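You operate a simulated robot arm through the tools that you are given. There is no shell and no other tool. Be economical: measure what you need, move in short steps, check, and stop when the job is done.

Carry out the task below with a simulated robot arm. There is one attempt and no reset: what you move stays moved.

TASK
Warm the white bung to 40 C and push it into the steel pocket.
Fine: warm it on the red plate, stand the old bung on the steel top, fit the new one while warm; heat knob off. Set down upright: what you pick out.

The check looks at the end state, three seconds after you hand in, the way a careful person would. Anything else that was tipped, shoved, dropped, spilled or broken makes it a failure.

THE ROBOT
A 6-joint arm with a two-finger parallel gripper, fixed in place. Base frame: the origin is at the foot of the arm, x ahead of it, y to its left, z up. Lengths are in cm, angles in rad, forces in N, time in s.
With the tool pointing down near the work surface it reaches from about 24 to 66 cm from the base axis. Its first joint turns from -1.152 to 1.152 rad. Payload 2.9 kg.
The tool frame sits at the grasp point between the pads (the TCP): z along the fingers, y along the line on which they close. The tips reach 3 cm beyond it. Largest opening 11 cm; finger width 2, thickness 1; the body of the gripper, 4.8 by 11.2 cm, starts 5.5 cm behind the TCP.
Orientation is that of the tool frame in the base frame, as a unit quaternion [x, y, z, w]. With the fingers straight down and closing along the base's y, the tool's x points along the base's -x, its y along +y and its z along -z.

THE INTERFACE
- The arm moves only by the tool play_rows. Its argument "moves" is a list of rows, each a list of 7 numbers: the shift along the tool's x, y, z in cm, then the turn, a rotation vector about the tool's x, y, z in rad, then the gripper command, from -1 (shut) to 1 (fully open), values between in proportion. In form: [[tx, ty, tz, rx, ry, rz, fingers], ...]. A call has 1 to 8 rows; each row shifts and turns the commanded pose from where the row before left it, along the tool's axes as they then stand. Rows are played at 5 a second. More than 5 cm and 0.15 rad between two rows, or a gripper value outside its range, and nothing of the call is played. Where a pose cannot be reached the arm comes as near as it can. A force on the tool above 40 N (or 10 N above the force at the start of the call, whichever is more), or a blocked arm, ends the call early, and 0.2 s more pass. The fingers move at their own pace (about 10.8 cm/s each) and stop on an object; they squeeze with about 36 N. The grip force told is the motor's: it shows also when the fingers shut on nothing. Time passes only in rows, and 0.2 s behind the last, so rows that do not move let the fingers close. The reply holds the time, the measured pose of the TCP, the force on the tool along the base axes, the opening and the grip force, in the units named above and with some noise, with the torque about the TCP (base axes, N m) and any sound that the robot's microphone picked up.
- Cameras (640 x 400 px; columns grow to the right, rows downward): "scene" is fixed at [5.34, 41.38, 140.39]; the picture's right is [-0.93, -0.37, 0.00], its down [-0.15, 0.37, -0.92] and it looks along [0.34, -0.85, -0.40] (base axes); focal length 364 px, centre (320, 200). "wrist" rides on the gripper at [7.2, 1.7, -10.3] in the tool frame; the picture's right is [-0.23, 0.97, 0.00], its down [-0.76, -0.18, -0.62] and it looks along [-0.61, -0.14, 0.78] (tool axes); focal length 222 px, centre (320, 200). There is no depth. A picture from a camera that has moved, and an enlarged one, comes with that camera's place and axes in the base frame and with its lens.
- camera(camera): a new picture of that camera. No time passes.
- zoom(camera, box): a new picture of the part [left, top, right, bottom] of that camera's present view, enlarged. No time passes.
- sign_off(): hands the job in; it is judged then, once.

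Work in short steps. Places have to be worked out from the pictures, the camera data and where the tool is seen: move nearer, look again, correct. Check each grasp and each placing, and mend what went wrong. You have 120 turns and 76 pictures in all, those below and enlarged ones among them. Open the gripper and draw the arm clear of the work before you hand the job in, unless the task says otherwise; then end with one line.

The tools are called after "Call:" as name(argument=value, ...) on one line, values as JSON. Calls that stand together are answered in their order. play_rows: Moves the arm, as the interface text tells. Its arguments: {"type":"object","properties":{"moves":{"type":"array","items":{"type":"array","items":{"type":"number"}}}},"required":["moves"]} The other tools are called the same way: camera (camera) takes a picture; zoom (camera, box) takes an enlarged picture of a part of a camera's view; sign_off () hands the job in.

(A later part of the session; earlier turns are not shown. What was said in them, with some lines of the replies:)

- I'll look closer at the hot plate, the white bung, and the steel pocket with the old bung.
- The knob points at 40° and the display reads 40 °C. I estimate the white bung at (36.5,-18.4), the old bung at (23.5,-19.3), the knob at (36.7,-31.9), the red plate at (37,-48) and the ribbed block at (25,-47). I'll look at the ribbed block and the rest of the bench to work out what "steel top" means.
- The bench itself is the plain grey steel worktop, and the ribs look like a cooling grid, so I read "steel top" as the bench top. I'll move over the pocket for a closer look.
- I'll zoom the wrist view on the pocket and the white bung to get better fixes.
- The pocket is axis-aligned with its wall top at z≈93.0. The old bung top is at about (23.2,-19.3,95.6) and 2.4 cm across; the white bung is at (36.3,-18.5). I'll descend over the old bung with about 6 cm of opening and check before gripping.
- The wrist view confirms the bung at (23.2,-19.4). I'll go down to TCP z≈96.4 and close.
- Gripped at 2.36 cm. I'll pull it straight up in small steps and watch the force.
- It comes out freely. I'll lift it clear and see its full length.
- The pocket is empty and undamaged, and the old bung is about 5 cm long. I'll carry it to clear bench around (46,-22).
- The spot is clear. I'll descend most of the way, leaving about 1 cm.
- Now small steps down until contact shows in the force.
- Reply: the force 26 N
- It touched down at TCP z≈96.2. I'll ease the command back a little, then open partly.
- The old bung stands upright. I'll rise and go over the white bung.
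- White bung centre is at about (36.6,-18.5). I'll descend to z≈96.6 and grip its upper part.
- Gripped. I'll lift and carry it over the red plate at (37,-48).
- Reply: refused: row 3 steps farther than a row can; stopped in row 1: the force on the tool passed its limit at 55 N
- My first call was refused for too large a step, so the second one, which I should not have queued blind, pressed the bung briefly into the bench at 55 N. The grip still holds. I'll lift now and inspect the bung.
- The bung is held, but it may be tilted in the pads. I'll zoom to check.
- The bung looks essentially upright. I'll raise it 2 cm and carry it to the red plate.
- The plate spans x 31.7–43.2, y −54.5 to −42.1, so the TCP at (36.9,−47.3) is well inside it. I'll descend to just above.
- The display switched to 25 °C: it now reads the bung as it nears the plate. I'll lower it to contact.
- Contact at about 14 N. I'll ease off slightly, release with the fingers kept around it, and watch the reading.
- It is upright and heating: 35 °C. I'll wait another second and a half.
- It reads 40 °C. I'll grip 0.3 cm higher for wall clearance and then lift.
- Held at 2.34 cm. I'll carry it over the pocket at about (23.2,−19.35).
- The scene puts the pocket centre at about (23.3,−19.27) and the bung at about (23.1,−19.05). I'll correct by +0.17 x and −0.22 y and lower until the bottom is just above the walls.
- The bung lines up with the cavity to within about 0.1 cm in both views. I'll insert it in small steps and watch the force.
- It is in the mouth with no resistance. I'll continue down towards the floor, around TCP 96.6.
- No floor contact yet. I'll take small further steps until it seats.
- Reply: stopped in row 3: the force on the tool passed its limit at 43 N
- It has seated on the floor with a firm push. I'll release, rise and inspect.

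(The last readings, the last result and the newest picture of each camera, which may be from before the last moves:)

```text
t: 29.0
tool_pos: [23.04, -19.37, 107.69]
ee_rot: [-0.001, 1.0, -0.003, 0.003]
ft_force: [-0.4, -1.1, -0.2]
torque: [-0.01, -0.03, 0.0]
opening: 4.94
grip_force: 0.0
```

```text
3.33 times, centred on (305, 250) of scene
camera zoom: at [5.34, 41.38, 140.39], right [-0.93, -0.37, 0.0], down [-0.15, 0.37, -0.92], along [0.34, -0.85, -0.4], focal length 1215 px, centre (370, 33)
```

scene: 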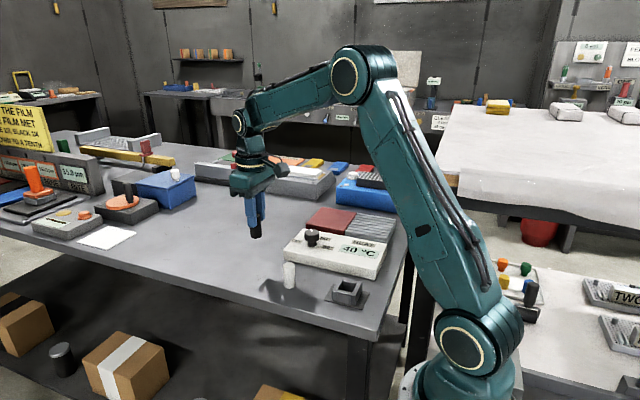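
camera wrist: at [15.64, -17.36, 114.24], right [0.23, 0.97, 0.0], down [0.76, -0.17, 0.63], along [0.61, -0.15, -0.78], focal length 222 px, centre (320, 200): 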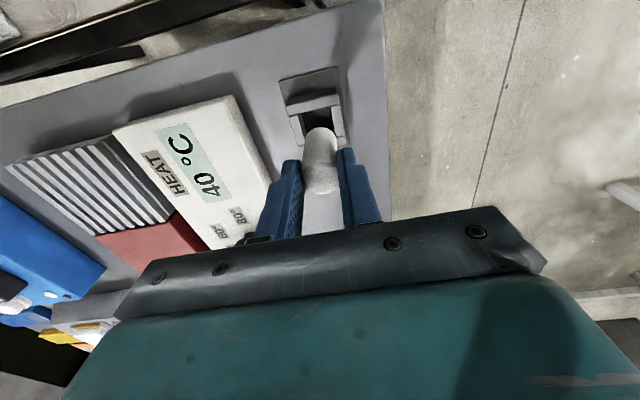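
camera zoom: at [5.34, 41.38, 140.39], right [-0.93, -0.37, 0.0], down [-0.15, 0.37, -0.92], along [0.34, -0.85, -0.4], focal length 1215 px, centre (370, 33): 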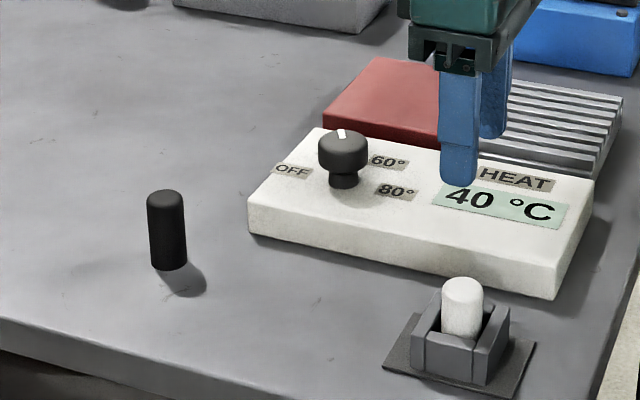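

The white bung is seated upright, and the old bung is standing. Next is the knob: I'll move above it at about (36.7,−31.9) and refine.

Call:
play_rows(moves=[[-3.4, -3.13, 0, 0, 0, 0, 0.1], [-3.4, -3.13, 0, 0, 0, 0, 0.1], [-3.4, -3.13, 0, 0, 0, 0, 0.1], [-3.4, -3.13, 0, 0, 0, 0, 0.1], [0, 0, 3, 0, 0, 0, 0.1], [0, 0, 0, 0, 0, 0, 0.1]])

Call:
zoom(camera="wrist", box=[240, 80, 400, 240])

Call:
zoom(camera="scene", box=[280, 210, 360, 270])

```text
t: 30.4
tool_pos: [36.78, -32.32, 104.66]
ee_rot: [0.0, 1.0, -0.004, 0.004]
ft_force: [-0.2, 0.0, -0.4]
torque: [0.0, 0.0, 0.0]
opening: 6.05
grip_force: 0.0
```

```text
2.50 times, centred on (320, 160) of wrist
camera zoom: at [29.37, -30.68, 114.89], right [0.23, 0.97, 0.0], down [0.76, -0.17, 0.63], along [0.61, -0.15, -0.78], focal length 555 px, centre (320, 300)
```

zoom: 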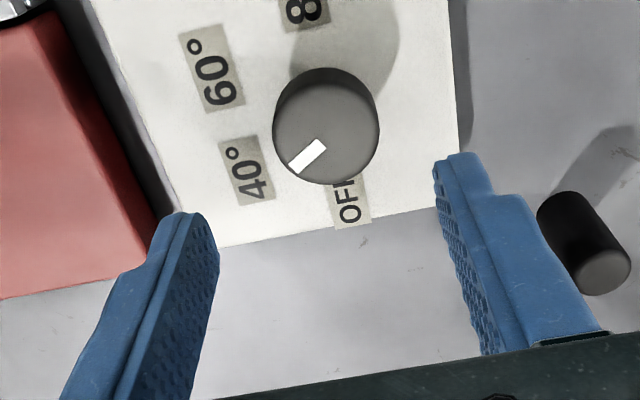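

```text
6.67 times, centred on (320, 240) of scene
camera zoom: at [5.34, 41.38, 140.39], right [-0.93, -0.37, 0.0], down [-0.15, 0.37, -0.92], along [0.34, -0.85, -0.4], focal length 2430 px, centre (320, -67)
```

zoom: 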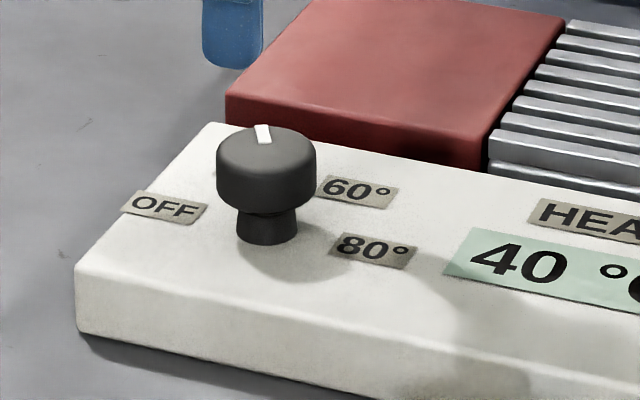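

Knob cap centre is about (36.7,−32.25), top z≈96.2, 3.75 cm across. OFF lies at 0° and 40° at −60° in the base frame, so I need about +1.05 rad about base z (negative about tool z). I'll descend around the cap and close.

Call:
play_rows(moves=[[0.05, 0.05, 3, 0, 0, 0, 0.1], [0, 0, 3, 0, 0, 0, 0.1], [0, 0, 1.2, 0, 0, 0, 0.1], [0, 0, 0, 0, 0, 0, 0.1]])

Call:
zoom(camera="scene", box=[280, 210, 360, 270])

```text
t: 31.4
tool_pos: [36.77, -32.16, 97.56]
ee_rot: [0.0, 1.0, -0.003, 0.003]
ft_force: [0.9, -0.6, -0.5]
torque: [0.01, 0.02, 0.01]
opening: 6.06
grip_force: 0.1
```

```text
6.67 times, centred on (320, 240) of scene
camera zoom: at [5.34, 41.38, 140.39], right [-0.93, -0.37, 0.0], down [-0.15, 0.37, -0.92], along [0.34, -0.85, -0.4], focal length 2430 px, centre (320, -67)
```

zoom: 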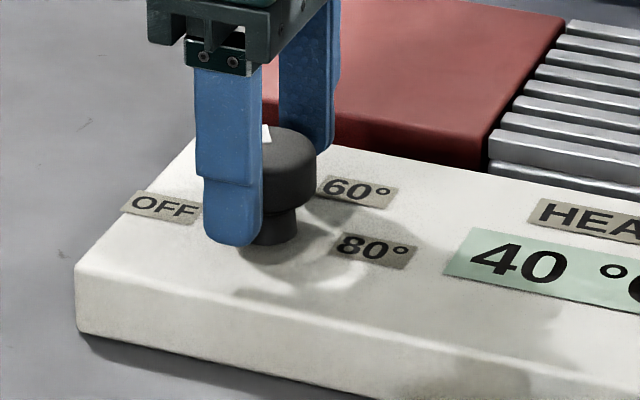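

The fingers straddle the cap properly. Closing.

Call:
play_rows(moves=[[0, 0, 0, 0, 0, 0, -0.2], [0, 0, 0, 0, 0, 0, -0.5], [0, 0, 0, 0, 0, 0, -0.5], [0, 0, 0, 0, 0, 0, -0.5]])

```text
t: 32.4
tool_pos: [36.64, -32.31, 97.61]
ee_rot: [0.002, 1.0, -0.005, 0.004]
ft_force: [0.3, -15.4, -6.7]
torque: [-0.53, -0.25, -0.06]
opening: 3.72
grip_force: 44.7
```

Gripped at 3.72 cm, with a −15 N side force showing I'm slightly off in y. I'll shift −0.12 cm.

Call:
play_rows(moves=[[0, -0.12, 0, 0, 0, 0, -0.5], [0, 0, 0, 0, 0, 0, -0.5]])

```text
t: 33.0
tool_pos: [36.7, -32.21, 97.69]
ee_rot: [0.001, 1.0, -0.003, 0.004]
ft_force: [-3.7, -14.3, -2.1]
torque: [-0.39, -0.36, -0.05]
opening: 3.74
grip_force: 45.0
```

Call:
play_rows(moves=[[0, -0.12, 0, 0, 0, 0, -0.5], [0, 0, 0, 0, 0, -0.1, -0.5], [0, 0, 0, 0, 0, -0.1, -0.5], [0, 0, 0, 0, 0, 0, -0.5]])

Call:
zoom(camera="scene", box=[280, 210, 360, 270])

```text
t: 34.0
tool_pos: [36.65, -32.35, 97.7]
ee_rot: [-0.099, 0.995, -0.004, 0.004]
ft_force: [-14.3, -9.8, 15.4]
torque: [-0.09, 0.44, 0.02]
opening: 3.74
grip_force: 44.9
```

```text
6.67 times, centred on (320, 240) of scene
camera zoom: at [5.28, 41.37, 140.39], right [-0.93, -0.37, 0.0], down [-0.15, 0.37, -0.92], along [0.34, -0.85, -0.4], focal length 2430 px, centre (320, -67)
```

zoom: 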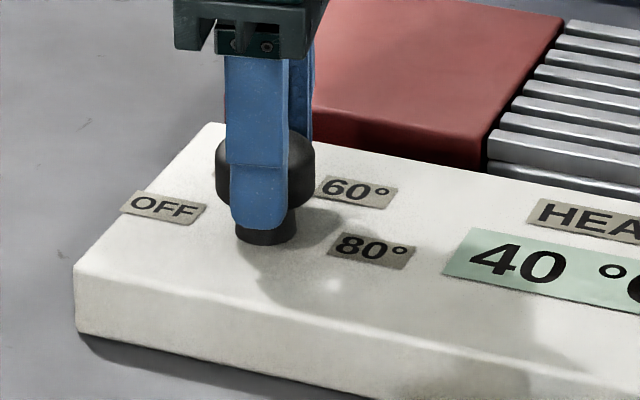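

It is rotating the right way (counter-clockwise from above). I'll trim the offset and keep rotating.

Call:
play_rows(moves=[[0.1, -0.08, -0.05, 0, 0, 0, -0.5], [0, 0, 0, 0, 0, -0.12, -0.5], [0, 0, 0, 0, 0, -0.12, -0.5], [0, 0, 0, 0, 0, 0, -0.5]])

```text
t: 35.0
tool_pos: [36.82, -32.3, 97.72]
ee_rot: [-0.219, 0.976, -0.004, 0.003]
ft_force: [-11.0, -11.2, 11.7]
torque: [-0.01, -0.43, -0.01]
opening: 3.71
grip_force: 45.4
```

Call:
play_rows(moves=[[0, 0, 0, 0, 0, -0.12, -0.5], [0, 0, 0, 0, 0, -0.12, -0.5], [0, 0, 0, 0, 0, -0.12, -0.5], [0, 0, 0, 0, 0, -0.12, -0.5], [0, 0, 0, 0, 0, -0.12, -0.5], [0, 0, 0, 0, 0, 0, -0.5]])

Call:
camera(camera="wrist")

Call:
zoom(camera="scene", box=[280, 210, 360, 270])

```text
t: 36.4
tool_pos: [36.89, -32.52, 97.65]
ee_rot: [-0.497, 0.868, -0.007, 0.002]
ft_force: [5.2, -26.9, -6.2]
torque: [-0.22, -0.16, -0.02]
opening: 3.73
grip_force: 45.5
```

```text
29 pictures are left
camera wrist: at [31.57, -37.82, 107.94], right [-0.73, 0.69, -0.01], down [0.53, 0.57, 0.62], along [0.44, 0.44, -0.78], focal length 222 px, centre (320, 200)
```

wrist: 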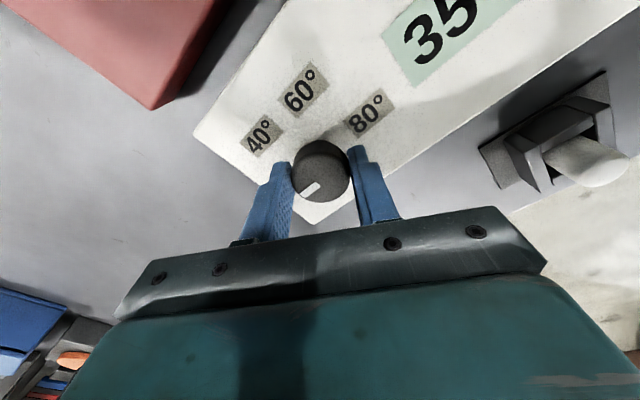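

```text
6.67 times, centred on (320, 240) of scene
camera zoom: at [5.36, 41.3, 140.41], right [-0.93, -0.37, 0.0], down [-0.15, 0.37, -0.92], along [0.34, -0.85, -0.4], focal length 2430 px, centre (320, -67)
```

zoom: 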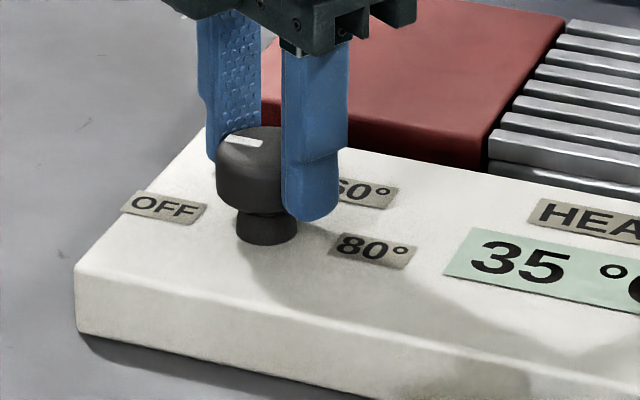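

The display fell to 35 °C, and the pointer now lies along OFF. I'll release, rise, and check.

Call:
play_rows(moves=[[0, 0, 0, 0, 0, 0, 0], [0, 0, 0, 0, 0, 0, 0.1], [0, 0, 0, 0, 0, 0, 0.1], [0, 0, -4, 0, 0, 0, 0.1], [0, 0, -5, 0, 0, 0, 0.1], [0, 0, -5, 0, 0, 0, 0.1], [0, 0, 0, 0, 0, 0, 0.1]])

Call:
zoom(camera="wrist", box=[260, 80, 400, 220])

Call:
zoom(camera="scene", box=[280, 210, 360, 270])

```text
t: 38.0
tool_pos: [36.62, -32.14, 111.86]
ee_rot: [-0.497, 0.868, -0.004, 0.001]
ft_force: [-0.7, -0.8, 0.4]
torque: [0.03, -0.02, 0.03]
opening: 6.06
grip_force: 0.0
```

```text
2.86 times, centred on (330, 150) of wrist
camera zoom: at [31.39, -37.53, 122.09], right [-0.72, 0.69, -0.01], down [0.53, 0.57, 0.62], along [0.43, 0.45, -0.78], focal length 635 px, centre (291, 343)
```

zoom: 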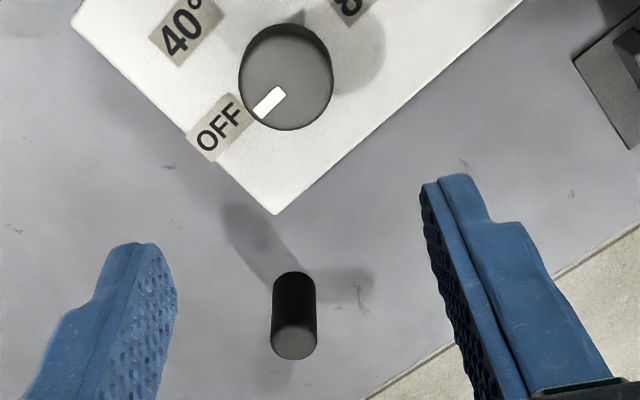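

```text
6.67 times, centred on (320, 240) of scene
camera zoom: at [5.34, 41.38, 140.39], right [-0.93, -0.37, 0.0], down [-0.15, 0.37, -0.92], along [0.34, -0.85, -0.4], focal length 2430 px, centre (320, -67)
```

zoom: 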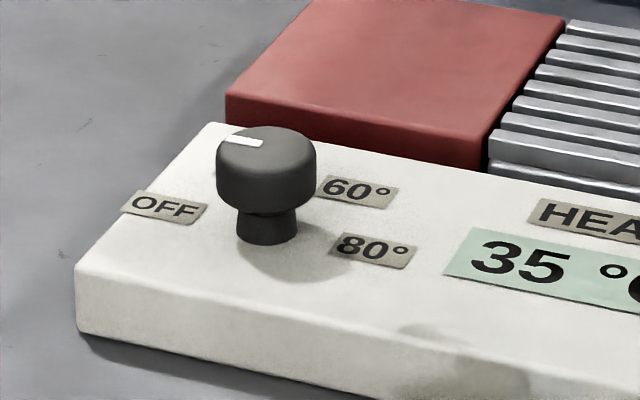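

The pointer is on OFF. I'll draw the arm up and clear, then do a final overview.

Call:
play_rows(moves=[[0, 0, -4, 0, 0, 0.14, 1], [0, 0, -4, 0, 0, 0.14, 1], [0, 0, -4, 0, 0, 0.14, 1], [0, 0, -2, 0, 0, 0.14, 1], [0, 0, 0, 0, 0, 0, 1]])

Call:
zoom(camera="scene", box=[210, 180, 410, 310])

Call:
camera(camera="scene")

```text
t: 39.2
tool_pos: [36.43, -31.89, 125.78]
ee_rot: [-0.236, 0.972, -0.004, 0.003]
ft_force: [0.2, -0.6, 1.0]
torque: [0.01, 0.0, 0.03]
opening: 11.01
grip_force: 0.1
```

```text
3.08 times, centred on (310, 245) of scene
camera zoom: at [5.34, 41.38, 140.39], right [-0.93, -0.37, 0.0], down [-0.15, 0.37, -0.92], along [0.34, -0.85, -0.4], focal length 1122 px, centre (351, 62)
```

zoom: 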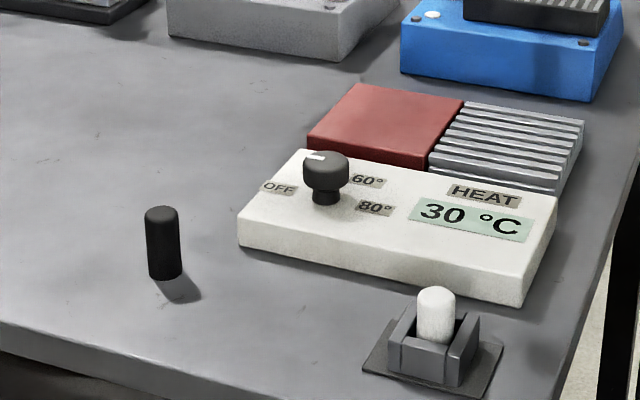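

```text
24 pictures are left
```

scene: 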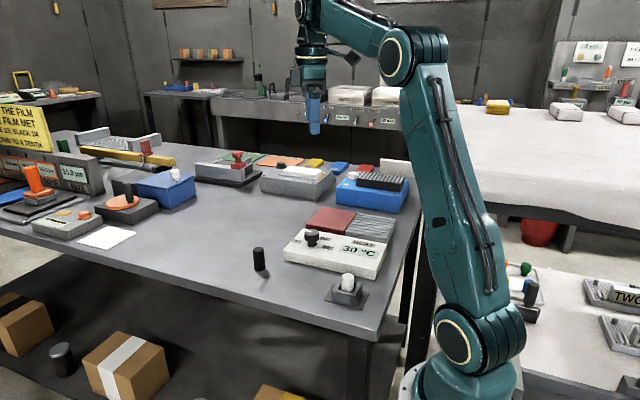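

The white bung is seated, the old bung stands upright on the steel bench top, and the knob is off with the plate cooling (30 °C). The gripper is open and clear, so I'm handing in.

Call:
sign_off()

```text
The job is handed in.
```

The white bung was warmed to 40 °C on the red plate and pushed to the floor of the steel pocket; the old bung stands upright on the steel bench top (I took "steel top" to mean the bench, not the ribbed block), and the heat knob is off. One slip: I pressed the white bung into the bench for a moment (55 N) before warming it, with no visible damage.
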